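You operate a simulated robot arm through the tools that you are given. There is no shell and no other tool. Be economical: measure what you need, move in short steps, check, and stop when the job is done.

You run a simulated two-armed robot. Do the job below in one go: nothing can be reset, and whatever is moved stays where it is left.

TASK
Pick up the tin that says "lentils" with one hand, pass it to the other hand and put it on the top of the store table. Set down upright: tin.

It is judged by the outcome, as a careful person would: the job done as asked, and still so three seconds after it is handed in. It fails if anything else is knocked over, pushed out of place, dropped, spilled or broken.

THE ROBOT
Two 6-joint arms with two-finger parallel grippers on one trunk, on a base that drives. Base frame: it is fixed to the floor where the robot stands at the start and does not move with it; the origin is under the middle of the robot, x ahead of it, y to its left, z up. Readings come in m, degrees, newtons and seconds.
The left shoulder is at the start at [0.06, 0.187, 1.336], the right one opposite. With the tool pointing down near the work surface each hand reaches from about 0.2 to 0.6 m from the robot's upright axis, wherever it stands, measured 20 degrees to its own side. Places, roughly: top of the store table [0.4, 1.4, 0.9]. Payload 1.57 kg a hand.
Tool frame (each hand has its own): the origin (TCP) lies between the finger pads and is the grasp point; the fingertips stand 0.03 m ahead of it; z points along the fingers, y is the line along which they close. The gripper opens to 0.11 m. The fingers are 0.024 m wide and 0.012 m thick; the gripper's body (0.048 by 0.112 m) begins 0.078 m behind the TCP.
Orientation is that of the tool frame in the base frame, as a unit quaternion [x, y, z, w]. With the fingers straight down and closing along the base's y, the tool's x points along the base's -x, its y along +y and its z along -z.

THE INTERFACE
- The arms move only by the tool send_rows. It takes "left_plan", "right_plan" or both (then of equal length, played together; a hand with none holds still); each is a list of rows, each a list of 7 numbers: the shift along the tool's x, y, z in m, then the turn, a rotation vector about the tool's x, y, z in degrees, then the closure, from 0 (fully open) to 1 (shut). In form: [[dx, dy, dz, rx, ry, rz, claw], ...]. A call has 1 to 20 rows; each row shifts and turns the commanded pose from where the row before left it, along the tool's axes as they then stand. Each row takes 0.2 s and may step no farther than 0.05 m and 8.6 degrees from the row before; otherwise, or with a gripper value out of range, the whole call is refused. Where a pose cannot be reached the arm comes as near as it can. A force on the tool above 40 N (or 10 N above the force at the start of the call, whichever is more), or a blocked arm, ends the call early, and 0.2 s more pass. The fingers move at their own pace (about 0.153 m/s each) and stop on an object; they squeeze with about 21 N. The grip force told is the motor's: it shows also when the fingers shut on nothing. Time passes only in rows, and 0.2 s behind the last, so rows that do not move let the fingers close. The reply holds the time, the measured pose of the TCP, the force on the tool along the base axes, the opening and the grip force, in the units named above and with some noise, with the torque about the TCP (base axes, N m) and any sound that the robot's microphone picked up.
- Cameras (640 x 400 px; columns grow to the right, rows downward): "scene" is now at [0.0184, 0.0361, 1.8878]; the picture's right is [0.41, -0.91, 0.00], its down [-0.60, -0.27, -0.75] and it looks along [0.69, 0.31, -0.66] (base axes); focal length 280 px, centre (320, 200). "left" rides on the left gripper at [0.07, -0.016, -0.141] in its tool frame; the picture's right is [0.23, 0.97, 0.00], its down [-0.86, 0.20, -0.48] and it looks along [-0.47, 0.11, 0.88] (tool axes); focal length 222 px, centre (320, 200). "right" rides on the right gripper at [0.07, 0.016, -0.141] in its tool frame; the picture's right is [-0.23, 0.97, 0.00], its down [-0.86, -0.20, -0.48] and it looks along [-0.47, -0.11, 0.88] (tool axes); focal length 222 px, centre (320, 200). There is no depth. A picture from a camera that has moved, and an enlarged one, comes with that camera's place and axes in the base frame and with its lens.
- grab_frame(camera): a new picture of that camera. No time passes.
- raise_lower(by): slides the trunk up (or, below 0, down) by that many m; the arms and the scene camera ride with it, the base frame stays. It gives what a move gives, with no picture.
- roll_base(legs): drives the robot by 1 to 6 legs, each [ahead, left, turn to the left] in m, m and degrees, along the robot's own axes; the way and the turn of a leg run together, so that a leg with both is an arc; at most 1.5 m and 180 degrees a leg. The arms and the cameras ride along, it lands a little off, and it stops where it bumps. It gives what a move gives.
- pan_tilt(pan, tilt): turns the head with the scene camera to pan (to the left, within 86 degrees either way) and tilt (down, from -29 to 69), counted from straight ahead of the robot. It gives what a move gives.
- enlarge(camera, box): a new picture of the part [left, top, right, bottom] of that camera's present view, enlarged. No time passes.
- finish_job(): hands the job in; it is judged then, once.

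Work in short steps. Places have to be worked out from the pictures, the camera data and where the tool is seen: move nearer, look again, correct. Check each grasp and each placing, and mend what went wrong. You have 120 turns and 92 pictures in all, those below and enlarged ones among them. Open the grippers and draw the arms clear of the work before you hand the job in, unless the task says otherwise; then end with one line.

The tools are called after ">>>" by a JSON object that holds its "op" and its "data". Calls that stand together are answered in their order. send_rows: Moves the arms, as the interface text tells. Its arguments: {"type":"object","properties":{"left_plan":{"type":"array"},"right_plan":{"type":"array"}},"required":[]} The other tools are called the same way: raise_lower (by) slides the trunk up or down; roll_base (legs) drives the base; pan_tilt (pan, tilt) turns the head that bears the scene camera; grab_frame (camera) takes a picture; enlarge (camera, box) takes an enlarged picture of a part of a camera's view; finish_job () hands the job in.

At the start:

```text
t: 0.0
left_eef_pos: [0.2809, 0.2914, 1.6118]
left_ee_rot: [-0.001, 1.0, 0.0, 0.0]
left_wrist_force: [0.3, -0.2, 0.4]
left_ft_torque: [0.02, -0.01, 0.0]
left_finger_gap: 0.11
left_gripper_force: 0.0
right_eef_pos: [0.2807, -0.0143, 1.5412]
right_ee_rot: [0.0, 1.0, 0.0, 0.001]
right_wrist_force: [0.6, -0.7, 0.6]
right_ft_torque: [0.0, 0.01, -0.01]
right_finger_gap: 0.11
right_gripper_force: 0.1
trunk travel left (down, up): [-0.964, 0.026]
robot x, y, heading: [0.0032, -0.0008, -0.1]
head pan, tilt: [23.9, 41.2]
```

scene: 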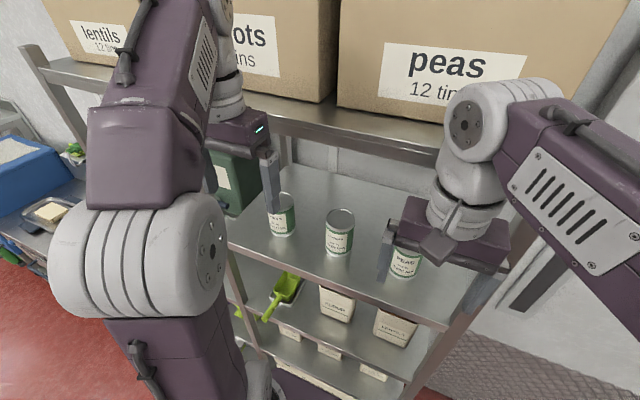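
right: 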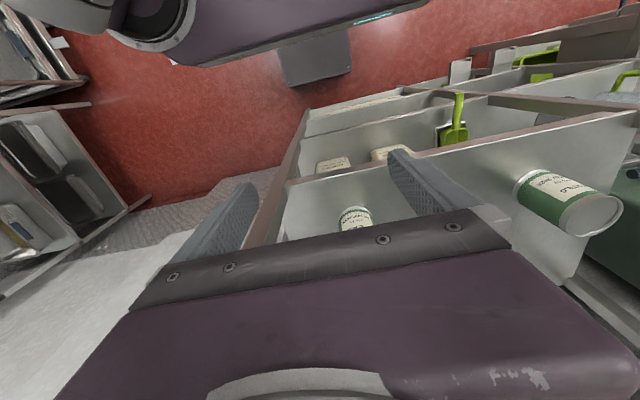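
left: 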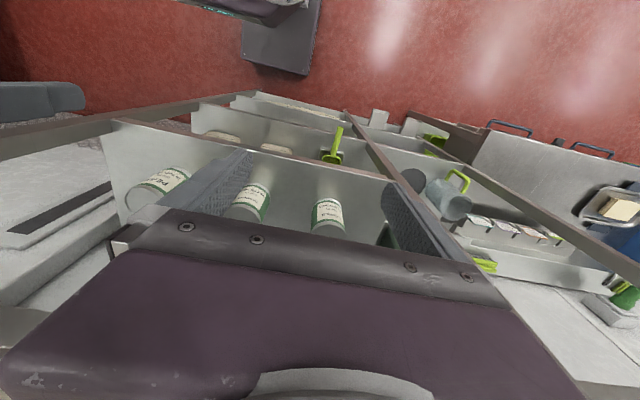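

The scene shows three tins on a shelf ahead; I need to read the labels, so I enlarge that part.

>>> {"op": "enlarge", "data": {"camera": "scene", "box": [240, 170, 440, 295]}}

>>> {"op": "enlarge", "data": {"camera": "left", "box": [110, 140, 370, 300]}}

```text
3.20 times, centred on (340, 232) of scene
camera zoom: at [0.0184, 0.0361, 1.8878], right [0.41, -0.91, 0.0], down [-0.6, -0.27, -0.75], along [0.69, 0.31, -0.66], focal length 896 px, centre (256, 96)
```

zoom: 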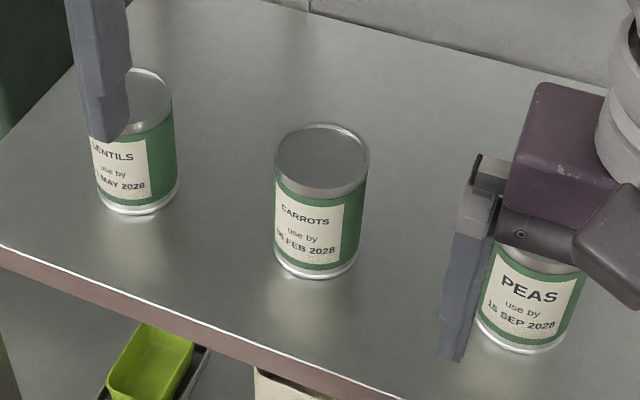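

```text
2.46 times, centred on (240, 220) of left
camera zoom: at [0.2121, 0.2748, 1.754], right [-0.23, 0.97, 0.0], down [0.86, 0.2, 0.48], along [0.47, 0.11, -0.88], focal length 547 px, centre (517, 151)
```

zoom: 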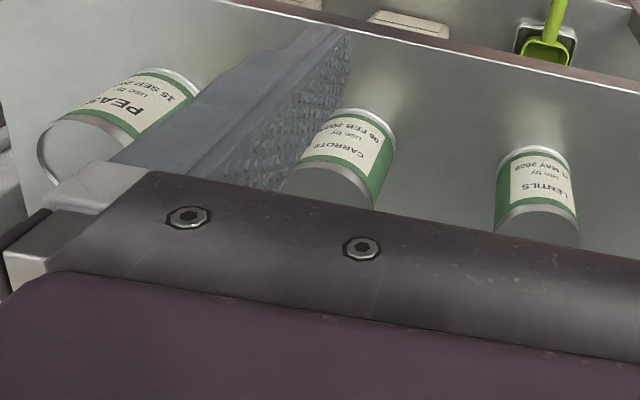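

Lentils is the leftmost tin, at about [0.48, 0.36], standing on a shelf at z≈1.265, with a higher shelf over it. I look to the left for the store table and around the robot.

>>> {"op": "pan_tilt", "data": {"pan": 80, "tilt": 35}}

>>> {"op": "grab_frame", "data": {"camera": "scene"}}

>>> {"op": "pan_tilt", "data": {"pan": 35, "tilt": 25}}

>>> {"op": "grab_frame", "data": {"camera": "scene"}}

>>> {"op": "pan_tilt", "data": {"pan": -80, "tilt": 45}}

>>> {"op": "grab_frame", "data": {"camera": "scene"}}

```text
t: 1.2
left_eef_pos: [0.2817, 0.2914, 1.6129]
left_ee_rot: [0.0, 1.0, 0.0, 0.0]
left_wrist_force: [0.1, -1.0, -0.4]
left_ft_torque: [0.04, -0.01, 0.02]
left_finger_gap: 0.1098
left_gripper_force: 0.0
right_eef_pos: [0.2808, -0.014, 1.5407]
right_ee_rot: [0.0, 1.0, 0.001, 0.0]
right_wrist_force: [-0.3, 0.0, 0.1]
right_ft_torque: [0.01, 0.01, -0.01]
right_finger_gap: 0.11
right_gripper_force: 0.0
trunk travel left (down, up): [-0.964, 0.026]
robot x, y, heading: [0.0015, -0.0006, 0.2]
head pan, tilt: [80.0, 35.0]
```

```text
86 pictures are left
camera scene: at [-0.043, 0.0887, 1.8971], right [0.98, -0.17, 0.0], down [-0.1, -0.56, -0.82], along [0.14, 0.81, -0.57], focal length 280 px, centre (320, 200)
```

scene: 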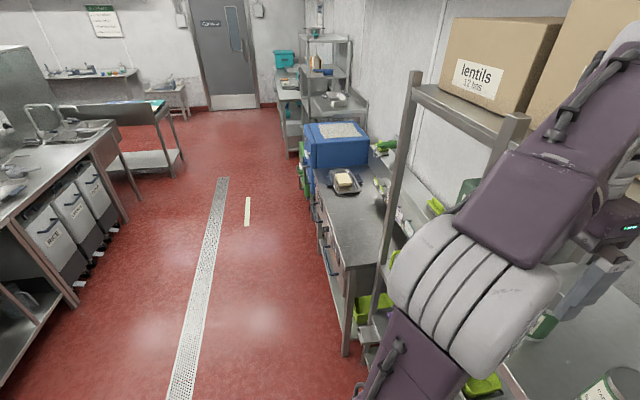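

```text
t: 2.4
left_eef_pos: [0.2832, 0.2922, 1.6118]
left_ee_rot: [0.0, 1.0, -0.001, 0.0]
left_wrist_force: [0.2, 0.5, -0.4]
left_ft_torque: [0.01, 0.01, 0.01]
left_finger_gap: 0.11
left_gripper_force: 0.1
right_eef_pos: [0.2809, -0.0142, 1.5428]
right_ee_rot: [0.0, 1.0, 0.001, 0.0]
right_wrist_force: [-0.1, -0.4, -0.1]
right_ft_torque: [0.01, -0.02, 0.0]
right_finger_gap: 0.11
right_gripper_force: 0.0
trunk travel left (down, up): [-0.964, 0.026]
robot x, y, heading: [-0.0026, 0.0032, -0.0]
head pan, tilt: [35.0, 25.0]
```

```text
85 pictures are left
camera scene: at [0.0169, 0.055, 1.9128], right [0.57, -0.82, 0.0], down [-0.35, -0.24, -0.91], along [0.74, 0.52, -0.42], focal length 280 px, centre (320, 200)
```

scene: 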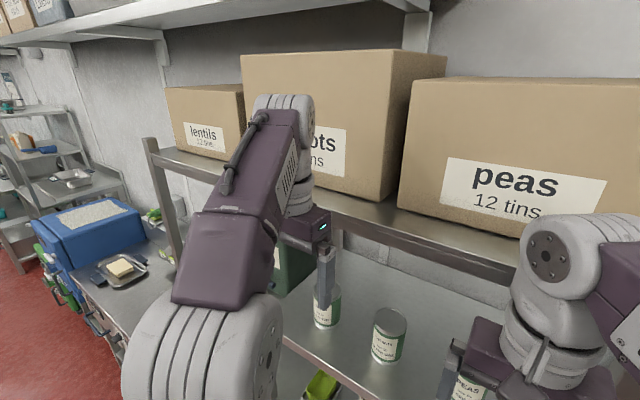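

```text
t: 4.3
left_eef_pos: [0.2814, 0.2917, 1.6127]
left_ee_rot: [0.0, 1.0, 0.0, 0.0]
left_wrist_force: [-0.4, -0.3, -0.8]
left_ft_torque: [0.0, -0.03, 0.0]
left_finger_gap: 0.1098
left_gripper_force: 0.2
right_eef_pos: [0.2811, -0.0136, 1.5399]
right_ee_rot: [0.0, 1.0, 0.0, 0.0]
right_wrist_force: [0.9, -0.6, -0.6]
right_ft_torque: [-0.05, 0.02, -0.01]
right_finger_gap: 0.1099
right_gripper_force: 0.1
trunk travel left (down, up): [-0.964, 0.026]
robot x, y, heading: [0.0023, 0.0002, -0.1]
head pan, tilt: [-80.0, 45.0]
```

```text
84 pictures are left
camera scene: at [-0.0442, -0.078, 1.8823], right [-0.98, -0.17, 0.0], down [-0.12, 0.7, -0.71], along [0.12, -0.7, -0.71], focal length 280 px, centre (320, 200)
```

scene: 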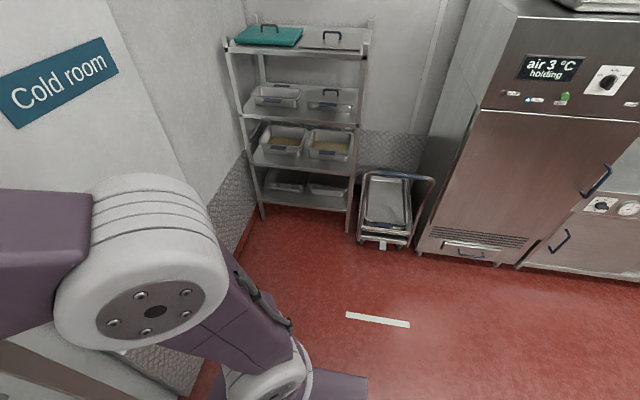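

The store table is the drawer table to the left with the blue box on it, and the floor behind me is clear. I back off 0.2 m to get room to pitch the left hand forward.

>>> {"op": "roll_base", "data": {"legs": [[-0.2, 0, 0]]}}

>>> {"op": "pan_tilt", "data": {"pan": 25, "tilt": 38}}

>>> {"op": "send_rows", "data": {"left_plan": [[0, 0, 0.03, 0, -7.5, 0, 0], [0, 0, 0.03, 0, -7.5, 0, 0], [0, 0, 0.03, 0, -7.5, 0, 0], [0, 0, 0.03, 0, -7.5, 0, 0], [0, 0, 0.03, 0, -7.5, 0, 0], [0, 0, 0.03, 0, -7.5, 0, 0], [0, 0, 0.03, 0, -7.5, 0, 0], [0, 0, 0.03, 0, -7.5, 0, 0]]}}

>>> {"op": "grab_frame", "data": {"camera": "scene"}}

>>> {"op": "grab_frame", "data": {"camera": "left"}}

```text
t: 5.9
left_eef_pos: [0.0885, 0.2928, 1.6111]
left_ee_rot: [0.0, 1.0, 0.0, -0.003]
left_wrist_force: [-0.1, 0.3, 0.2]
left_ft_torque: [-0.02, 0.04, 0.03]
left_finger_gap: 0.1101
left_gripper_force: 0.1
right_eef_pos: [0.0869, -0.0133, 1.5403]
right_ee_rot: [0.0, 1.0, 0.0, -0.002]
right_wrist_force: [0.3, 0.0, 0.0]
right_ft_torque: [0.02, 0.04, 0.01]
right_finger_gap: 0.1101
right_gripper_force: 0.1
trunk travel left (down, up): [-0.964, 0.026]
robot x, y, heading: [-0.202, 0.0007, -0.1]
head pan, tilt: [-80.0, 45.0]
```

```text
t: 7.7
left_eef_pos: [0.0805, 0.2916, 1.611]
left_ee_rot: [0.0, 1.0, 0.0, -0.001]
left_wrist_force: [0.2, 0.1, 0.0]
left_ft_torque: [-0.01, 0.01, 0.0]
left_finger_gap: 0.1101
left_gripper_force: 0.1
right_eef_pos: [0.0801, -0.0139, 1.5406]
right_ee_rot: [0.001, 1.0, 0.0, -0.001]
right_wrist_force: [0.7, 0.4, -0.5]
right_ft_torque: [0.0, 0.0, 0.01]
right_finger_gap: 0.1099
right_gripper_force: 0.0
trunk travel left (down, up): [-0.964, 0.026]
robot x, y, heading: [-0.1974, -0.0004, 0.2]
head pan, tilt: [25.0, 38.0]
```

```text
t: 9.5
left_eef_pos: [0.2189, 0.3208, 1.4094]
left_ee_rot: [-0.001, 0.867, -0.001, 0.498]
left_wrist_force: [0.3, -0.2, 0.9]
left_ft_torque: [0.0, 0.02, 0.0]
left_finger_gap: 0.11
left_gripper_force: 0.0
left hand out of reach, approached as far as the arm can: row 3, 4, 5, 8
right_eef_pos: [0.0818, -0.0132, 1.5399]
right_ee_rot: [0.0, 1.0, -0.002, -0.001]
right_wrist_force: [0.3, 0.9, 0.3]
right_ft_torque: [-0.02, -0.02, -0.02]
right_finger_gap: 0.11
right_gripper_force: 0.0
trunk travel left (down, up): [-0.964, 0.026]
robot x, y, heading: [-0.2005, 0.0019, -0.2]
head pan, tilt: [25.0, 38.0]
```

```text
83 pictures are left
camera scene: at [-0.178, 0.0406, 1.8925], right [0.42, -0.91, 0.0], down [-0.56, -0.26, -0.79], along [0.71, 0.33, -0.62], focal length 280 px, centre (320, 200)
```

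scene: 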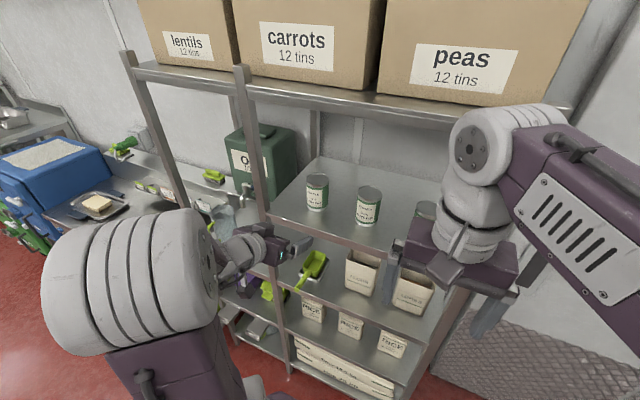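

```text
82 pictures are left
camera left: at [0.0609, 0.3036, 1.4208], right [-0.11, 0.97, -0.2], down [0.02, 0.2, 0.98], along [0.99, 0.11, -0.04], focal length 222 px, centre (320, 200)
```

left: 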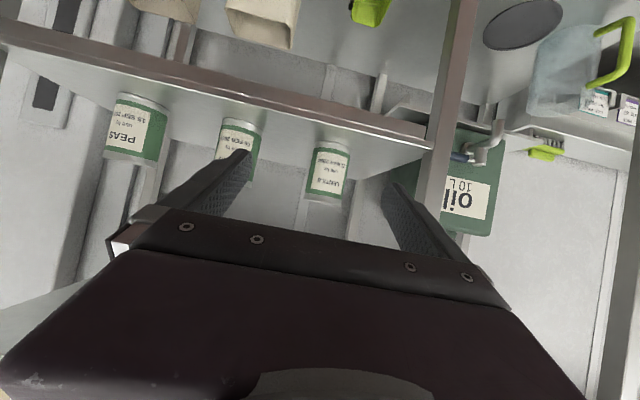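

The left hand is now pitched 30° below the horizontal at (0.22, 0.32, 1.41), and the tin triangulates to about (0.485, 0.36) with its base at z≈1.27. I move to a pre-grasp point 0.15 m back along the tool axis and look.

>>> {"op": "send_rows", "data": {"left_plan": [[-0.0135, 0.01, 0.0315, 0, 0, 0, 0], [-0.0135, 0.01, 0.0315, 0, 0, 0, 0], [-0.0135, 0.01, 0.0315, 0, 0, 0, 0], [-0.0135, 0.01, 0.0315, 0, 0, 0, 0]]}}

>>> {"op": "grab_frame", "data": {"camera": "scene"}}

>>> {"op": "grab_frame", "data": {"camera": "left"}}

```text
t: 10.5
left_eef_pos: [0.3537, 0.3577, 1.3946]
left_ee_rot: [0.001, 0.866, -0.001, 0.5]
left_wrist_force: [-0.1, 0.2, 0.2]
left_ft_torque: [-0.02, -0.01, 0.01]
left_finger_gap: 0.11
left_gripper_force: 0.1
right_eef_pos: [0.0824, -0.0136, 1.5409]
right_ee_rot: [0.0, 1.0, 0.001, 0.0]
right_wrist_force: [0.6, -1.0, 0.2]
right_ft_torque: [0.0, -0.01, 0.0]
right_finger_gap: 0.1102
right_gripper_force: 0.0
trunk travel left (down, up): [-0.964, 0.026]
robot x, y, heading: [-0.2024, 0.0031, -0.3]
head pan, tilt: [25.0, 38.0]
```

```text
81 pictures are left
camera scene: at [-0.1794, 0.0385, 1.8925], right [0.42, -0.91, 0.0], down [-0.56, -0.26, -0.79], along [0.71, 0.33, -0.62], focal length 280 px, centre (320, 200)
```

scene: 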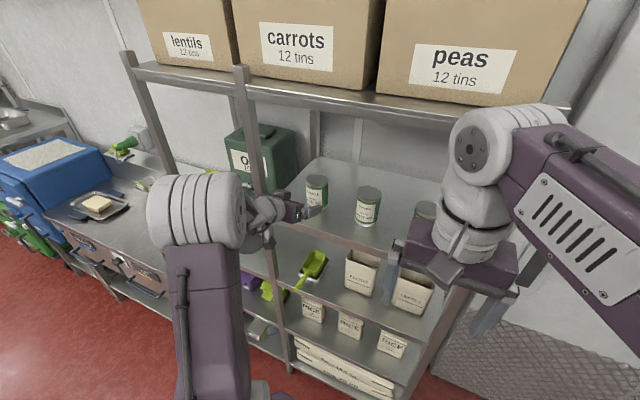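

```text
80 pictures are left
camera left: at [0.1968, 0.3406, 1.4047], right [-0.11, 0.97, -0.2], down [0.01, 0.2, 0.98], along [0.99, 0.11, -0.04], focal length 222 px, centre (320, 200)
```

left: 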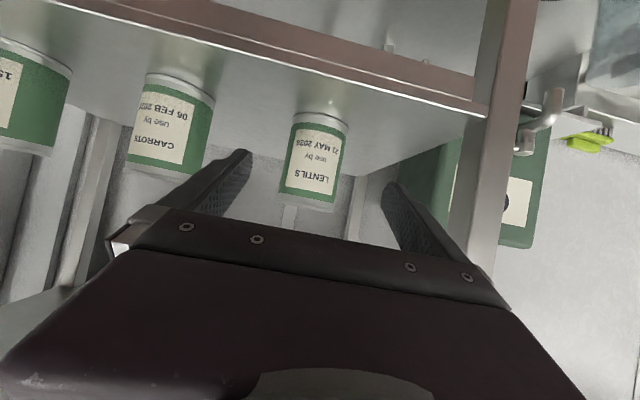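

The tin is nearly on the tool's line, with its base at about z 1.28–1.30. I advance 0.06 m along the tool and look again to refine.

>>> {"op": "send_rows", "data": {"left_plan": [[-0.005, -0.002, 0.03, 0, 0, 0, 0], [-0.005, -0.002, 0.03, 0, 0, 0, 0]]}}

>>> {"op": "grab_frame", "data": {"camera": "left"}}

>>> {"op": "enlarge", "data": {"camera": "scene", "box": [220, 140, 420, 265]}}

```text
t: 11.1
left_eef_pos: [0.4125, 0.3532, 1.3719]
left_ee_rot: [-0.001, 0.866, 0.0, 0.5]
left_wrist_force: [-0.1, 0.5, -1.3]
left_ft_torque: [-0.01, -0.01, 0.0]
left_finger_gap: 0.1104
left_gripper_force: 0.0
right_eef_pos: [0.0836, -0.0131, 1.5408]
right_ee_rot: [-0.001, 1.0, 0.0, 0.0]
right_wrist_force: [-0.1, 0.8, 0.2]
right_ft_torque: [0.0, -0.01, 0.0]
right_finger_gap: 0.1102
right_gripper_force: 0.2
trunk travel left (down, up): [-0.964, 0.026]
robot x, y, heading: [-0.2056, 0.0002, 0.1]
head pan, tilt: [25.0, 38.0]
```

```text
79 pictures are left
camera left: at [0.2552, 0.3374, 1.3829], right [-0.11, 0.97, -0.2], down [0.02, 0.2, 0.98], along [0.99, 0.11, -0.04], focal length 222 px, centre (320, 200)
```

left: 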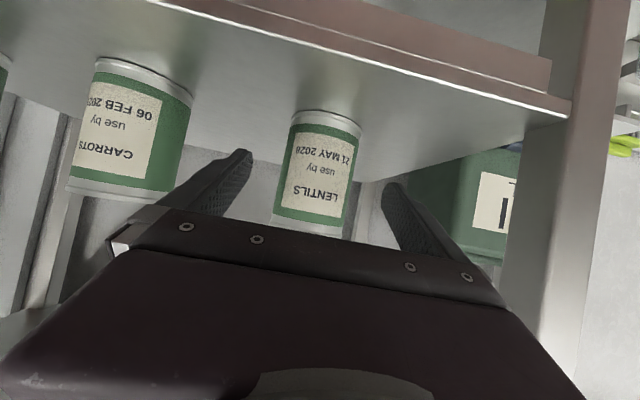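

```text
3.20 times, centred on (320, 202) of scene
camera zoom: at [-0.177, 0.0389, 1.8925], right [0.42, -0.91, 0.0], down [-0.56, -0.26, -0.79], along [0.71, 0.33, -0.62], focal length 896 px, centre (320, 192)
```

zoom: 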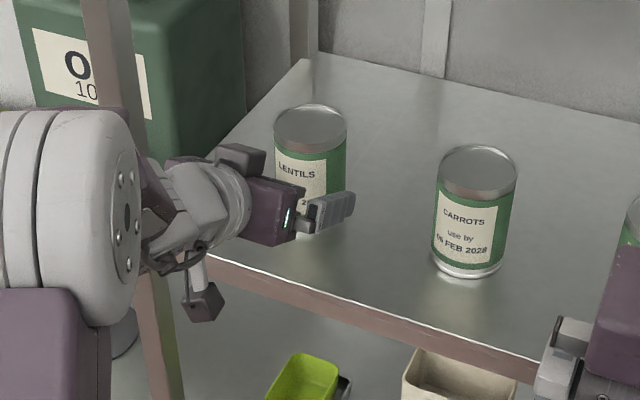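

Refined: tin at about (0.478, 0.353), base z≈1.288, top ≈1.40, centred between the fingers. I advance 0.08 m along the tool.

>>> {"op": "send_rows", "data": {"left_plan": [[0, 0, 0.027, 0, 0, 0, 0], [0, 0, 0.027, 0, 0, 0, 0], [0, 0, 0.026, 0, 0, 0, 0]]}}

>>> {"op": "grab_frame", "data": {"camera": "left"}}

>>> {"op": "enlarge", "data": {"camera": "scene", "box": [220, 140, 420, 265]}}

```text
t: 11.9
left_eef_pos: [0.4796, 0.353, 1.3311]
left_ee_rot: [0.0, 0.867, -0.001, 0.499]
left_wrist_force: [-0.9, -0.7, -0.1]
left_ft_torque: [0.0, 0.0, 0.03]
left_finger_gap: 0.1097
left_gripper_force: 0.0
right_eef_pos: [0.0829, -0.0127, 1.5396]
right_ee_rot: [0.0, 1.0, 0.0, 0.0]
right_wrist_force: [0.1, -1.3, -1.0]
right_ft_torque: [0.03, 0.0, -0.02]
right_finger_gap: 0.1101
right_gripper_force: 0.1
trunk travel left (down, up): [-0.964, 0.026]
robot x, y, heading: [-0.199, -0.0042, -0.1]
head pan, tilt: [25.0, 38.0]
```

```text
77 pictures are left
camera left: at [0.3228, 0.3361, 1.3422], right [-0.11, 0.97, -0.2], down [0.01, 0.2, 0.98], along [0.99, 0.11, -0.04], focal length 222 px, centre (320, 200)
```

left: 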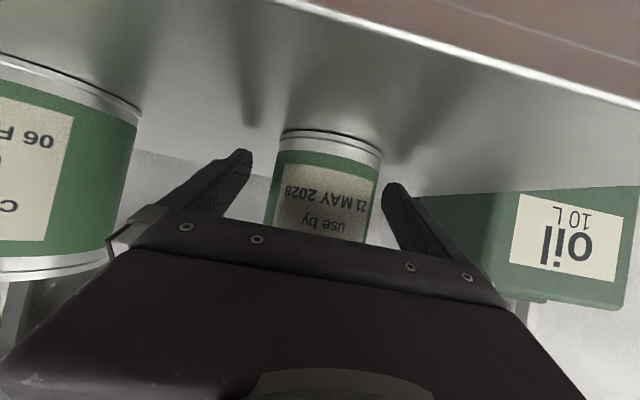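

```text
3.20 times, centred on (320, 202) of scene
camera zoom: at [-0.1784, 0.0389, 1.8925], right [0.42, -0.91, 0.0], down [-0.56, -0.26, -0.79], along [0.71, 0.33, -0.62], focal length 896 px, centre (320, 192)
```

zoom: 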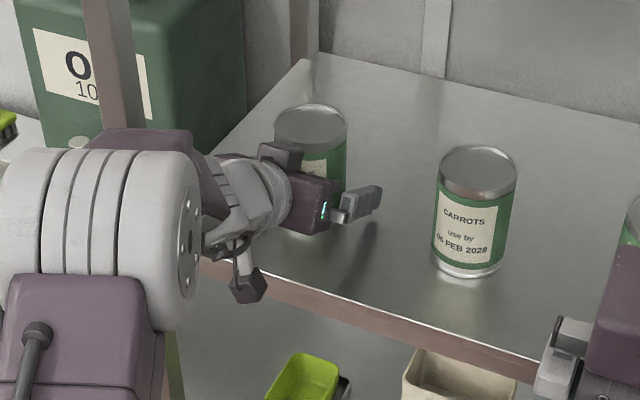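

The tin is between the fingers, about 4–5 mm toward +y of centre, so I shift that much and close.

>>> {"op": "send_rows", "data": {"left_plan": [[0, 0.005, 0.002, 0, 0, 0, 0], [0, 0, 0, 0, 0, 0, 0.5], [0, 0, 0, 0, 0, 0, 1], [0, 0, 0, 0, 0, 0, 1], [0, 0, 0, 0, 0, 0, 1]]}}

>>> {"op": "grab_frame", "data": {"camera": "left"}}

```text
t: 13.1
left_eef_pos: [0.4811, 0.3596, 1.3317]
left_ee_rot: [0.0, 0.866, 0.0, 0.5]
left_wrist_force: [0.9, -0.1, 2.1]
left_ft_torque: [-0.11, -0.13, 0.01]
left_finger_gap: 0.0731
left_gripper_force: 21.1
right_eef_pos: [0.0816, -0.0135, 1.5404]
right_ee_rot: [0.0, 1.0, 0.001, 0.0]
right_wrist_force: [0.3, 0.7, 0.2]
right_ft_torque: [-0.02, 0.01, 0.01]
right_finger_gap: 0.1098
right_gripper_force: 0.0
trunk travel left (down, up): [-0.964, 0.026]
robot x, y, heading: [-0.2019, -0.0018, 0.1]
head pan, tilt: [25.0, 38.0]
```

```text
75 pictures are left
camera left: at [0.3232, 0.3417, 1.3422], right [-0.11, 0.97, -0.2], down [0.01, 0.2, 0.98], along [0.99, 0.11, -0.04], focal length 222 px, centre (320, 200)
```

left: 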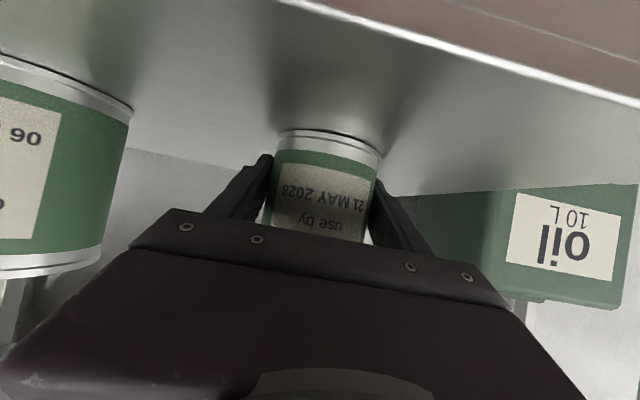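

The grip holds at a 0.073 m opening with 21 N. I lift it 0.05 m straight up.

>>> {"op": "send_rows", "data": {"left_plan": [[-0.0173, 0, -0.01, 0, 0, 0, 1], [-0.0173, 0, -0.01, 0, 0, 0, 1], [-0.0087, 0, -0.005, 0, 0, 0, 1]]}}

>>> {"op": "grab_frame", "data": {"camera": "left"}}

```text
t: 13.9
left_eef_pos: [0.4805, 0.3591, 1.3789]
left_ee_rot: [0.001, 0.867, -0.001, 0.498]
left_wrist_force: [0.6, -0.1, -4.7]
left_ft_torque: [0.03, 0.0, -0.01]
left_finger_gap: 0.0728
left_gripper_force: 21.0
right_eef_pos: [0.0816, -0.0129, 1.5401]
right_ee_rot: [0.0, 1.0, 0.0, 0.0]
right_wrist_force: [-0.6, 0.9, 0.3]
right_ft_torque: [0.02, 0.02, -0.01]
right_finger_gap: 0.11
right_gripper_force: 0.0
trunk travel left (down, up): [-0.964, 0.026]
robot x, y, heading: [-0.1999, -0.0007, 0.1]
head pan, tilt: [25.0, 38.0]
```

```text
74 pictures are left
camera left: at [0.3236, 0.3432, 1.3901], right [-0.11, 0.97, -0.2], down [0.02, 0.2, 0.98], along [0.99, 0.11, -0.04], focal length 222 px, centre (320, 200)
```

left: 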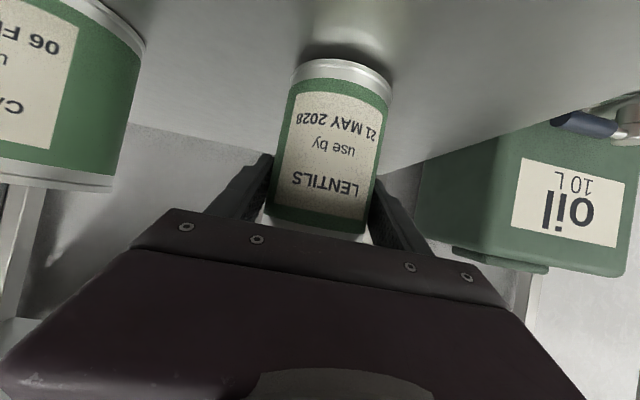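

In the hand's view the tin has moved relative to the fingers, so it may have slipped in the grip. I check with the scene camera.

>>> {"op": "enlarge", "data": {"camera": "scene", "box": [220, 140, 420, 265]}}

```text
3.20 times, centred on (320, 202) of scene
camera zoom: at [-0.1788, 0.0392, 1.8924], right [0.42, -0.91, 0.0], down [-0.56, -0.26, -0.79], along [0.71, 0.33, -0.62], focal length 896 px, centre (320, 192)
```

zoom: 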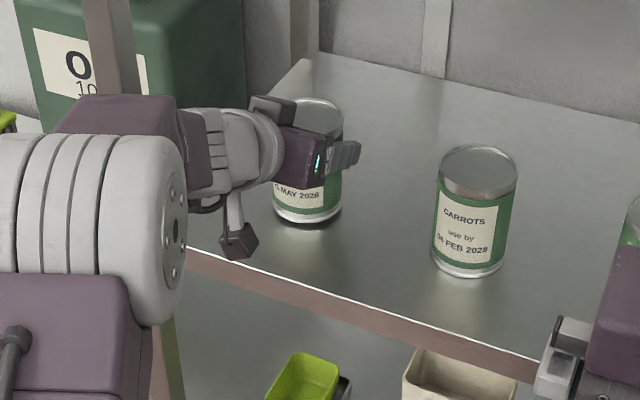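

The tin's base seems barely raised while the hand rose 0.05 m. I wait briefly and look to see whether it is sliding.

>>> {"op": "send_rows", "data": {"left_plan": [[0, 0, 0, 0, 0, 0, 1], [0, 0, 0, 0, 0, 0, 1]]}}

>>> {"op": "grab_frame", "data": {"camera": "left"}}

>>> {"op": "enlarge", "data": {"camera": "scene", "box": [270, 150, 370, 212]}}

```text
t: 14.5
left_eef_pos: [0.4811, 0.3605, 1.3817]
left_ee_rot: [0.0, 0.866, 0.0, 0.5]
left_wrist_force: [-0.4, -0.2, -3.5]
left_ft_torque: [-0.01, -0.02, -0.01]
left_finger_gap: 0.0731
left_gripper_force: 20.7
right_eef_pos: [0.0816, -0.0129, 1.5402]
right_ee_rot: [0.0, 1.0, 0.0, 0.0]
right_wrist_force: [0.4, 0.4, -0.2]
right_ft_torque: [-0.01, -0.01, -0.02]
right_finger_gap: 0.1097
right_gripper_force: 0.1
trunk travel left (down, up): [-0.964, 0.026]
robot x, y, heading: [-0.1989, 0.0025, -0.0]
head pan, tilt: [25.0, 38.0]
```

```text
72 pictures are left
camera left: at [0.3232, 0.343, 1.3909], right [-0.11, 0.97, -0.2], down [0.01, 0.2, 0.98], along [0.99, 0.11, -0.04], focal length 222 px, centre (320, 200)
```

left: 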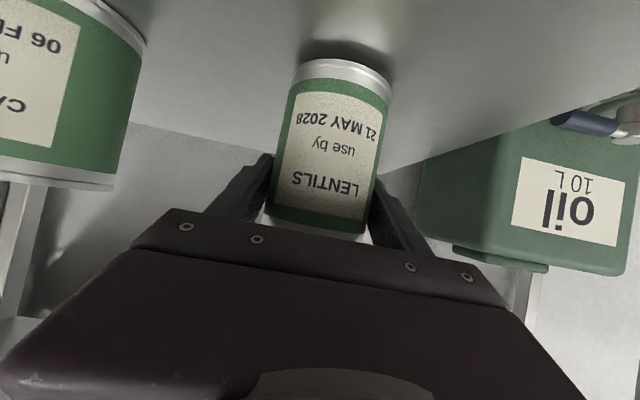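

```text
6.40 times, centred on (320, 181) of scene
camera zoom: at [-0.1796, 0.0389, 1.8925], right [0.42, -0.91, 0.0], down [-0.56, -0.26, -0.79], along [0.71, 0.33, -0.62], focal length 1792 px, centre (320, 322)
```

zoom: 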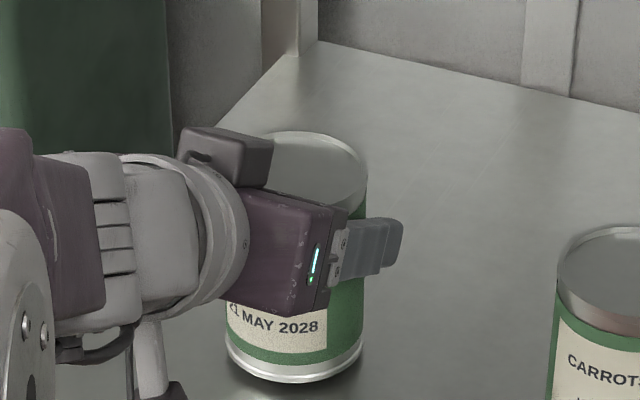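

The tin seems raised about 1 cm and steady now, having slid in the pads during the quick lift. I raise it further, slowly (5 mm per row), and compare.

>>> {"op": "send_rows", "data": {"left_plan": [[-0.0026, 0, -0.0015, 0, 0, 0, 1], [-0.0026, 0, -0.0015, 0, 0, 0, 1], [-0.0035, 0, -0.002, 0, 0, 0, 1], [-0.0035, 0, -0.002, 0, 0, 0, 1], [-0.0035, 0, -0.002, 0, 0, 0, 1], [-0.0026, 0, -0.0015, 0, 0, 0, 1]]}}

>>> {"op": "grab_frame", "data": {"camera": "left"}}

>>> {"op": "enlarge", "data": {"camera": "scene", "box": [270, 150, 370, 212]}}

```text
t: 15.9
left_eef_pos: [0.4801, 0.3594, 1.4014]
left_ee_rot: [0.0, 0.866, 0.0, 0.5]
left_wrist_force: [0.0, 0.2, -4.3]
left_ft_torque: [-0.03, 0.03, -0.01]
left_finger_gap: 0.0727
left_gripper_force: 21.1
right_eef_pos: [0.0822, -0.0133, 1.5407]
right_ee_rot: [0.0, 1.0, 0.0, 0.0]
right_wrist_force: [-0.3, 0.5, -0.8]
right_ft_torque: [0.01, 0.0, -0.01]
right_finger_gap: 0.11
right_gripper_force: 0.0
trunk travel left (down, up): [-0.964, 0.026]
robot x, y, heading: [-0.2013, 0.0011, -0.2]
head pan, tilt: [25.0, 38.0]
```

```text
70 pictures are left
camera left: at [0.3236, 0.3429, 1.4121], right [-0.11, 0.97, -0.2], down [0.01, 0.2, 0.98], along [0.99, 0.11, -0.04], focal length 222 px, centre (320, 200)
```

left: 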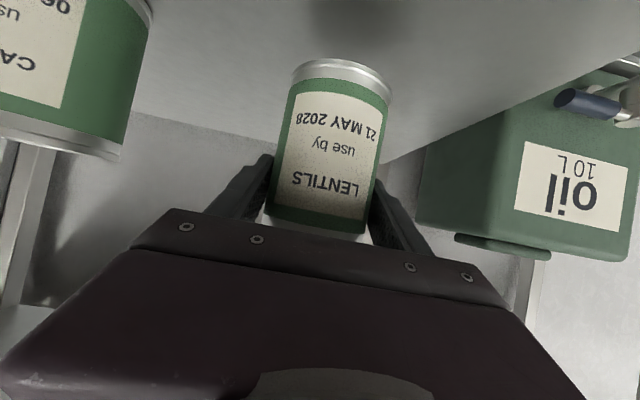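

```text
6.40 times, centred on (320, 181) of scene
camera zoom: at [-0.1793, 0.039, 1.8925], right [0.42, -0.91, 0.0], down [-0.56, -0.26, -0.79], along [0.71, 0.33, -0.62], focal length 1792 px, centre (320, 322)
```

zoom: 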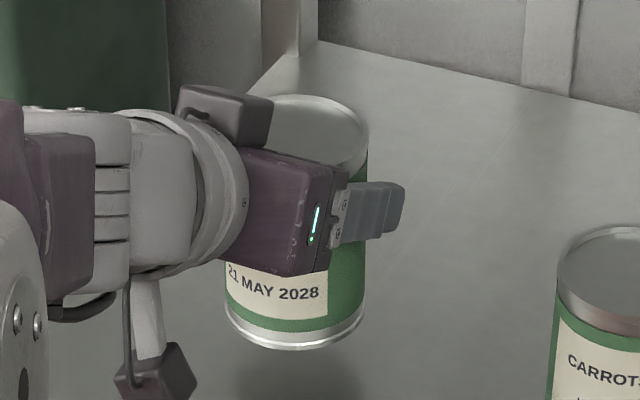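

The tin now rises firmly with the hand, but it is gripped near its top, which leaves no room for the other hand. I will set it back down gently and regrip lower; first I lower 18 mm slowly.

>>> {"op": "send_rows", "data": {"left_plan": [[0.0035, 0, 0.002, 0, 0, 0, 1], [0.0035, 0, 0.002, 0, 0, 0, 1], [0.0035, 0, 0.002, 0, 0, 0, 1], [0.0035, 0, 0.002, 0, 0, 0, 1], [0.0017, 0, 0.001, 0, 0, 0, 1], [0, 0, 0, 0, 0, 0, 1]]}}

>>> {"op": "enlarge", "data": {"camera": "left", "box": [240, 20, 440, 145]}}

```text
t: 17.3
left_eef_pos: [0.4801, 0.3605, 1.3835]
left_ee_rot: [0.0, 0.866, 0.0, 0.5]
left_wrist_force: [0.6, 0.3, -4.4]
left_ft_torque: [-0.02, 0.0, -0.01]
left_finger_gap: 0.0728
left_gripper_force: 21.2
right_eef_pos: [0.0809, -0.0127, 1.5397]
right_ee_rot: [0.0, 1.0, -0.001, 0.0]
right_wrist_force: [0.3, 0.2, 0.2]
right_ft_torque: [-0.01, 0.01, 0.01]
right_finger_gap: 0.1099
right_gripper_force: 0.0
trunk travel left (down, up): [-0.964, 0.026]
robot x, y, heading: [-0.2005, 0.0009, -0.0]
head pan, tilt: [25.0, 38.0]
```

```text
3.20 times, centred on (340, 82) of left
camera zoom: at [0.3233, 0.3435, 1.3941], right [-0.11, 0.97, -0.2], down [0.01, 0.2, 0.98], along [0.99, 0.11, -0.04], focal length 711 px, centre (256, 576)
```

zoom: 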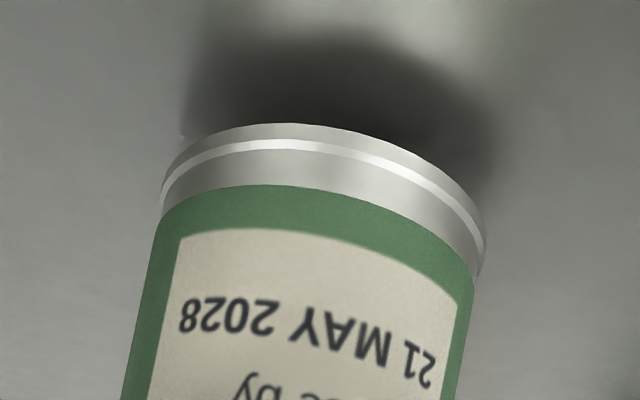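

It still hangs (−4.4 N) with a shadow gap of roughly 1 cm. I lower further in small steps.

>>> {"op": "send_rows", "data": {"left_plan": [[0.0026, 0, 0.0015, 0, 0, 0, 1], [0.0026, 0, 0.0015, 0, 0, 0, 1], [0.0017, 0, 0.001, 0, 0, 0, 1], [0, 0, 0, 0, 0, 0, 1]]}}

>>> {"op": "enlarge", "data": {"camera": "left", "box": [240, 20, 440, 145]}}

```text
t: 18.3
left_eef_pos: [0.4816, 0.3603, 1.3748]
left_ee_rot: [0.0, 0.866, 0.0, 0.5]
left_wrist_force: [0.4, 1.1, -4.5]
left_ft_torque: [0.02, 0.01, 0.0]
left_finger_gap: 0.0729
left_gripper_force: 21.1
right_eef_pos: [0.0817, -0.0136, 1.5408]
right_ee_rot: [0.0, 1.0, 0.0, 0.0]
right_wrist_force: [0.2, -0.7, 0.2]
right_ft_torque: [0.0, 0.0, -0.02]
right_finger_gap: 0.1097
right_gripper_force: 0.0
trunk travel left (down, up): [-0.964, 0.026]
robot x, y, heading: [-0.199, 0.0, -0.2]
head pan, tilt: [25.0, 38.0]
```

```text
3.20 times, centred on (340, 82) of left
camera zoom: at [0.3239, 0.3437, 1.3859], right [-0.11, 0.97, -0.2], down [0.01, 0.2, 0.98], along [0.99, 0.11, -0.04], focal length 711 px, centre (256, 576)
```

zoom: 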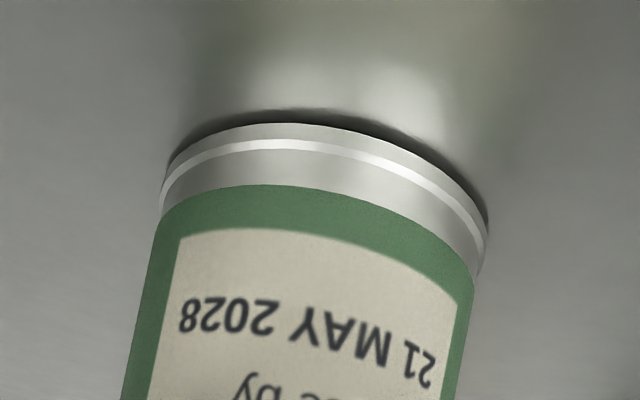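

Almost down: only a thin dark line is left under the base. I lower 1–2 mm per row until the wrist force shows contact.

>>> {"op": "send_rows", "data": {"left_plan": [[0.0009, 0, 0.0005, 0, 0, 0, 1], [0.0009, 0, 0.0005, 0, 0, 0, 1], [0.0009, 0, 0.0005, 0, 0, 0, 1], [0, 0, 0, 0, 0, 0, 1]]}}

```text
t: 19.3
left_eef_pos: [0.4806, 0.3601, 1.3755]
left_ee_rot: [0.0, 0.865, 0.0, 0.501]
left_wrist_force: [4.6, 3.3, 10.1]
left_ft_torque: [0.17, 0.19, -0.06]
left_finger_gap: 0.0728
left_gripper_force: 20.7
right_eef_pos: [0.0803, -0.0137, 1.5407]
right_ee_rot: [-0.001, 1.0, 0.0, 0.0]
right_wrist_force: [-0.2, -0.6, 0.3]
right_ft_torque: [0.0, -0.01, 0.01]
right_finger_gap: 0.1098
right_gripper_force: 0.0
trunk travel left (down, up): [-0.964, 0.026]
robot x, y, heading: [-0.1948, 0.0011, -0.1]
head pan, tilt: [25.0, 38.0]
```

Contact with the shelf is confirmed (+10 N), and the tin held its place in the grip. I open the left fingers.

>>> {"op": "send_rows", "data": {"left_plan": [[-0.0009, 0, -0.0005, 0, 0, 0, 1], [0, 0, 0, 0, 0, 0, 0.6], [0, 0, 0, 0, 0, 0, 0], [0, 0, 0, 0, 0, 0, 0]]}}

>>> {"op": "grab_frame", "data": {"camera": "left"}}

```text
t: 20.3
left_eef_pos: [0.4803, 0.36, 1.3732]
left_ee_rot: [0.001, 0.866, 0.0, 0.5]
left_wrist_force: [0.5, -0.3, 0.9]
left_ft_torque: [-0.03, 0.07, -0.02]
left_finger_gap: 0.1101
left_gripper_force: 0.0
right_eef_pos: [0.0795, -0.014, 1.5405]
right_ee_rot: [0.0, 1.0, 0.0, 0.0]
right_wrist_force: [-0.1, -0.9, 0.0]
right_ft_torque: [0.01, -0.03, -0.02]
right_finger_gap: 0.1101
right_gripper_force: 0.1
trunk travel left (down, up): [-0.964, 0.026]
robot x, y, heading: [-0.1997, -0.003, 0.2]
head pan, tilt: [25.0, 38.0]
```

```text
66 pictures are left
camera left: at [0.3231, 0.3429, 1.3838], right [-0.11, 0.97, -0.2], down [0.01, 0.2, 0.98], along [0.99, 0.11, -0.04], focal length 222 px, centre (320, 200)
```

left: 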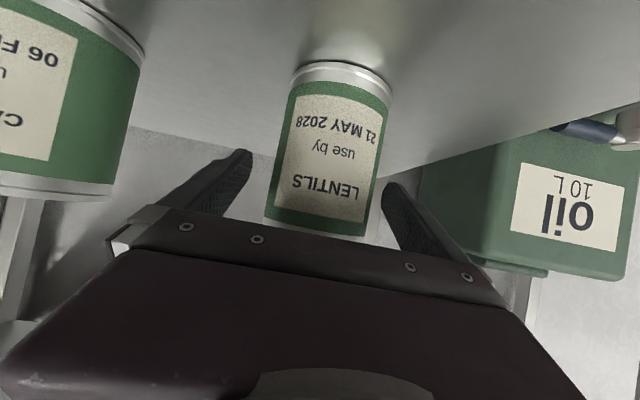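

The tin stands upright and free. I lower the open hand 38 mm straight down and regrip.

>>> {"op": "send_rows", "data": {"left_plan": [[0.0165, 0, 0.0095, 0, 0, 0, 0], [0.0165, 0, 0.0095, 0, 0, 0, 0], [0, 0, 0, 0, 0, 0, 0.5], [0, 0, 0, 0, 0, 0, 1], [0, 0, 0, 0, 0, 0, 1], [0, 0, 0, 0, 0, 0, 1], [0, 0, 0, 0, 0, 0, 1]]}}

>>> {"op": "grab_frame", "data": {"camera": "left"}}

```text
t: 21.9
left_eef_pos: [0.4807, 0.3601, 1.3339]
left_ee_rot: [0.0, 0.866, 0.0, 0.5]
left_wrist_force: [0.0, 0.8, 0.0]
left_ft_torque: [0.05, -0.12, 0.01]
left_finger_gap: 0.0727
left_gripper_force: 20.8
right_eef_pos: [0.0825, -0.0126, 1.5416]
right_ee_rot: [0.0, 1.0, 0.0, 0.0]
right_wrist_force: [-0.4, 0.9, -0.7]
right_ft_torque: [-0.01, -0.01, 0.04]
right_finger_gap: 0.1098
right_gripper_force: 0.1
trunk travel left (down, up): [-0.964, 0.026]
robot x, y, heading: [-0.1982, 0.0044, 0.2]
head pan, tilt: [25.0, 38.0]
```

```text
65 pictures are left
camera left: at [0.3237, 0.3431, 1.3454], right [-0.11, 0.97, -0.2], down [0.01, 0.2, 0.98], along [0.99, 0.11, -0.04], focal length 222 px, centre (320, 200)
```

left: 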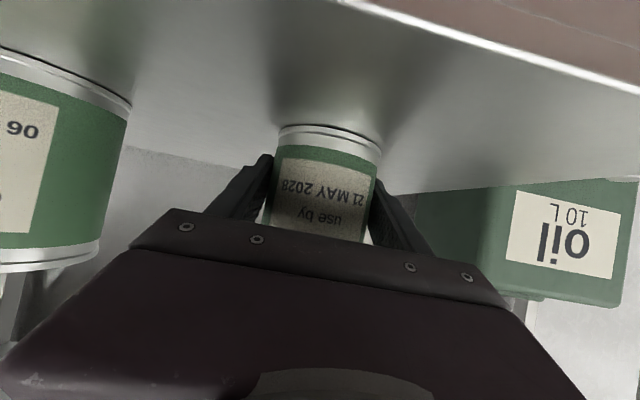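

Regripped low with 21 N. I lift slowly, 3–4 mm per row.

>>> {"op": "send_rows", "data": {"left_plan": [[-0.001, 0, -0.0006, 0, 0, 0, 1], [-0.0017, 0, -0.001, 0, 0, 0, 1], [-0.0026, 0, -0.0015, 0, 0, 0, 1], [-0.0035, 0, -0.002, 0, 0, 0, 1], [-0.0035, 0, -0.002, 0, 0, 0, 1], [-0.0035, 0, -0.002, 0, 0, 0, 1], [-0.0026, 0, -0.0015, 0, 0, 0, 1]]}}

>>> {"op": "grab_frame", "data": {"camera": "left"}}

```text
t: 23.5
left_eef_pos: [0.481, 0.3602, 1.3574]
left_ee_rot: [0.0, 0.867, 0.0, 0.499]
left_wrist_force: [-0.4, 0.7, -4.5]
left_ft_torque: [-0.02, -0.02, -0.01]
left_finger_gap: 0.0729
left_gripper_force: 20.5
right_eef_pos: [0.0818, -0.0134, 1.5405]
right_ee_rot: [0.0, 1.0, 0.0, 0.0]
right_wrist_force: [0.3, -0.4, 0.1]
right_ft_torque: [0.0, -0.03, -0.03]
right_finger_gap: 0.1102
right_gripper_force: 0.0
trunk travel left (down, up): [-0.964, 0.026]
robot x, y, heading: [-0.2, -0.0048, -0.0]
head pan, tilt: [25.0, 38.0]
```

```text
64 pictures are left
camera left: at [0.3238, 0.3434, 1.3672], right [-0.11, 0.97, -0.2], down [0.01, 0.2, 0.98], along [0.99, 0.11, -0.04], focal length 222 px, centre (320, 200)
```

left: 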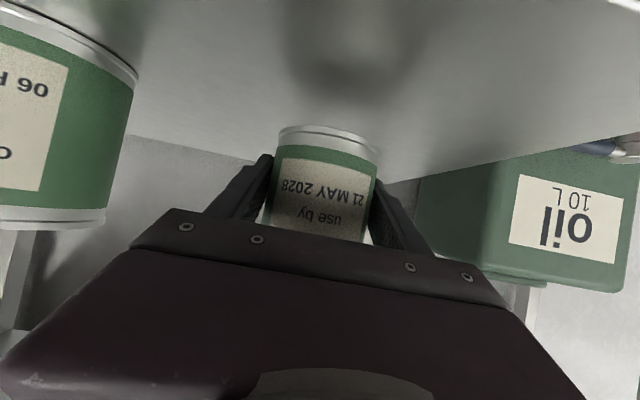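

This time the tin rose with the hand without sliding, and its weight (4.5 N) is on the wrist. I lift 20 mm more slowly, then back the base out.

>>> {"op": "send_rows", "data": {"left_plan": [[-0.0026, 0, -0.0015, 0, 0, 0, 1], [-0.0035, 0, -0.002, 0, 0, 0, 1], [-0.0035, 0, -0.002, 0, 0, 0, 1], [-0.0035, 0, -0.002, 0, 0, 0, 1], [-0.0035, 0, -0.002, 0, 0, 0, 1], [-0.0017, 0, -0.001, 0, 0, 0, 1]]}}

>>> {"op": "roll_base", "data": {"legs": [[-0.1, 0, 0], [-0.2, 0, 0]]}}

>>> {"op": "grab_frame", "data": {"camera": "left"}}

>>> {"op": "grab_frame", "data": {"camera": "scene"}}

```text
t: 24.9
left_eef_pos: [0.4815, 0.3599, 1.3786]
left_ee_rot: [0.0, 0.866, 0.0, 0.5]
left_wrist_force: [-0.6, 0.0, -5.9]
left_ft_torque: [0.0, 0.02, 0.01]
left_finger_gap: 0.0726
left_gripper_force: 20.9
right_eef_pos: [0.0812, -0.0142, 1.5405]
right_ee_rot: [0.001, 1.0, 0.0, 0.0]
right_wrist_force: [-0.2, 0.3, -0.6]
right_ft_torque: [-0.03, -0.01, 0.01]
right_finger_gap: 0.11
right_gripper_force: 0.0
trunk travel left (down, up): [-0.964, 0.026]
robot x, y, heading: [-0.2018, -0.0017, 0.0]
head pan, tilt: [25.0, 38.0]
```

```text
t: 27.2
left_eef_pos: [0.1945, 0.3595, 1.3747]
left_ee_rot: [0.001, 0.868, 0.0, 0.497]
left_wrist_force: [-0.3, 0.0, -5.2]
left_ft_torque: [0.02, -0.01, 0.03]
left_finger_gap: 0.0727
left_gripper_force: 21.3
right_eef_pos: [-0.2059, -0.0139, 1.5393]
right_ee_rot: [0.001, 1.0, 0.001, -0.003]
right_wrist_force: [0.8, 0.4, -0.7]
right_ft_torque: [0.0, 0.01, -0.02]
right_finger_gap: 0.1102
right_gripper_force: 0.1
trunk travel left (down, up): [-0.964, 0.026]
robot x, y, heading: [-0.4939, 0.0039, -0.1]
head pan, tilt: [25.0, 38.0]
```

```text
63 pictures are left
camera left: at [0.037, 0.3422, 1.3861], right [-0.11, 0.97, -0.2], down [0.02, 0.2, 0.98], along [0.99, 0.11, -0.04], focal length 222 px, centre (320, 200)
```

left: 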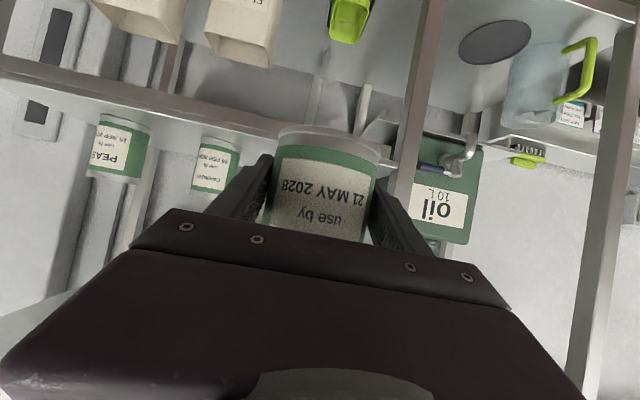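

```text
62 pictures are left
camera scene: at [-0.4652, 0.0393, 1.8924], right [0.42, -0.91, 0.0], down [-0.56, -0.26, -0.79], along [0.71, 0.33, -0.62], focal length 280 px, centre (320, 200)
```

scene: 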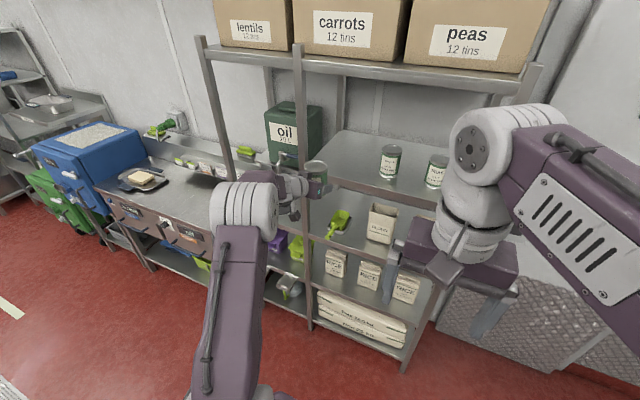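

Backed out with the tin held, and the other tins are undisturbed. I bring the left hand slowly to a handover spot in front of the robot, lower and nearer the middle.

>>> {"op": "send_rows", "data": {"left_plan": [[0.0045, -0.0037, -0.0011, 0, 0, 0, 1], [0.0089, -0.0074, -0.0023, 0, 0, 0, 1], [0.0148, -0.0124, -0.0038, 0, 0, 0, 1], [0.0148, -0.0124, -0.0038, 0, 0, 0, 1], [0.0148, -0.0124, -0.0038, 0, 0, 0, 1], [0.0148, -0.0124, -0.0038, 0, 0, 0, 1], [0.0148, -0.0124, -0.0038, 0, 0, 0, 1], [0.0148, -0.0124, -0.0038, 0, 0, 0, 1], [0.0148, -0.0124, -0.0038, 0, 0, 0, 1], [0.0148, -0.0124, -0.0038, 0, 0, 0, 1], [0.0148, -0.0124, -0.0038, 0, 0, 0, 1], [0.0148, -0.0124, -0.0038, 0, 0, 0, 1], [0.0148, -0.0124, -0.0038, 0, 0, 0, 1], [0.0148, -0.0124, -0.0038, 0, 0, 0, 1], [0.0148, -0.0124, -0.0038, 0, 0, 0, 1], [0.0148, -0.0124, -0.0038, 0, 0, 0, 1], [0.0148, -0.0124, -0.0038, 0, 0, 0, 1], [0.0089, -0.0074, -0.0023, 0, 0, 0, 1], [0.0045, -0.0037, -0.0011, 0, 0, 0, 1]]}}

>>> {"op": "grab_frame", "data": {"camera": "left"}}

>>> {"op": "grab_frame", "data": {"camera": "scene"}}

```text
t: 31.2
left_eef_pos: [0.0894, 0.2427, 1.2818]
left_ee_rot: [-0.003, 0.868, -0.014, 0.496]
left_wrist_force: [0.7, -0.6, -4.5]
left_ft_torque: [0.05, 0.0, -0.01]
left_finger_gap: 0.0728
left_gripper_force: 21.0
left hand out of reach, approached as far as the arm can: row 10, 11, 12, 13, 14, 15, 16, 17, 18, 19
right_eef_pos: [-0.2116, -0.0146, 1.5402]
right_ee_rot: [0.0, 1.0, -0.001, -0.001]
right_wrist_force: [-0.3, 0.3, 0.6]
right_ft_torque: [-0.01, 0.02, 0.04]
right_finger_gap: 0.1101
right_gripper_force: 0.2
trunk travel left (down, up): [-0.964, 0.026]
robot x, y, heading: [-0.4894, 0.0001, -0.2]
head pan, tilt: [25.0, 38.0]
```

```text
61 pictures are left
camera left: at [-0.068, 0.2279, 1.2933], right [-0.11, 0.97, -0.22], down [0.03, 0.23, 0.97], along [0.99, 0.1, -0.05], focal length 222 px, centre (320, 200)
```

left: 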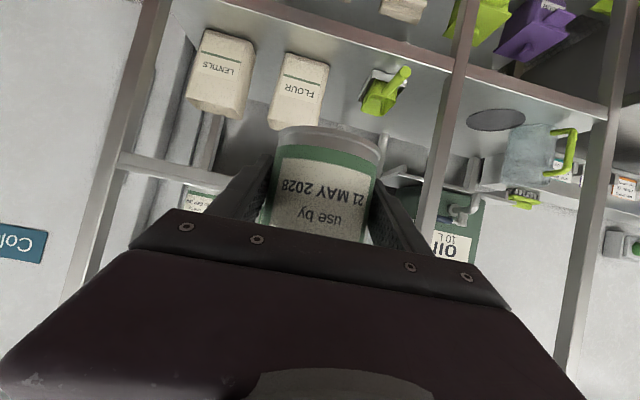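

```text
60 pictures are left
camera scene: at [-0.4724, 0.0393, 1.8925], right [0.42, -0.91, 0.0], down [-0.56, -0.26, -0.79], along [0.71, 0.33, -0.62], focal length 280 px, centre (320, 200)
```

scene: 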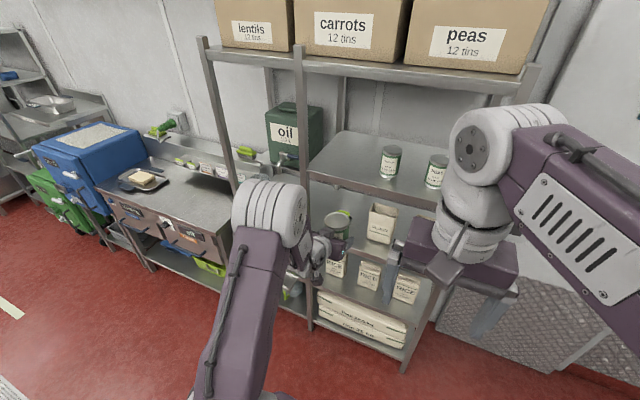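

The left arm hit its reach limit for that wrist direction at robot-relative (0.58, 0.24, 1.28). Yawing the hand inward about the vertical should free it, so I turn 15° first and see where the commanded pose sits.

>>> {"op": "send_rows", "data": {"left_plan": [[0, 0, 0, 3.2, 0, 1.85, 1], [0, 0, 0, 4.9, 0, 2.8, 1], [0, 0, 0, 4.9, 0, 2.8, 1]]}}

```text
t: 32.0
left_eef_pos: [0.0903, 0.2434, 1.2818]
left_ee_rot: [0.114, 0.859, -0.067, 0.495]
left_wrist_force: [0.6, 0.1, -5.1]
left_ft_torque: [-0.01, 0.0, 0.0]
left_finger_gap: 0.0729
left_gripper_force: 20.6
right_eef_pos: [-0.2109, -0.0132, 1.5411]
right_ee_rot: [0.002, 1.0, -0.001, 0.0]
right_wrist_force: [0.0, 0.2, 0.1]
right_ft_torque: [0.0, 0.0, 0.0]
right_finger_gap: 0.1102
right_gripper_force: 0.1
trunk travel left (down, up): [-0.964, 0.026]
robot x, y, heading: [-0.4963, 0.0003, 0.1]
head pan, tilt: [25.0, 38.0]
```

The commanded pose follows the reached one and the yaw works. I yaw 30° more.

>>> {"op": "send_rows", "data": {"left_plan": [[0, 0, 0, 4.33, 0, 2.5, 1], [0, 0, 0, 4.33, 0, 2.5, 1], [0, 0, 0, 4.33, 0, 2.5, 1], [0, 0, 0, 4.33, 0, 2.5, 1], [0, 0, 0, 4.33, 0, 2.5, 1], [0, 0, 0, 4.33, 0, 2.5, 1]]}}

```text
t: 33.5
left_eef_pos: [0.0899, 0.2419, 1.28]
left_ee_rot: [0.332, 0.8, -0.193, 0.461]
left_wrist_force: [0.4, 0.3, -4.4]
left_ft_torque: [0.02, 0.02, 0.01]
left_finger_gap: 0.0726
left_gripper_force: 21.1
right_eef_pos: [-0.2108, -0.0139, 1.5412]
right_ee_rot: [0.001, 1.0, -0.001, 0.0]
right_wrist_force: [0.2, 0.0, 0.0]
right_ft_torque: [0.02, 0.0, -0.02]
right_finger_gap: 0.1101
right_gripper_force: 0.0
trunk travel left (down, up): [-0.964, 0.026]
robot x, y, heading: [-0.4936, -0.0033, 0.1]
head pan, tilt: [25.0, 38.0]
```

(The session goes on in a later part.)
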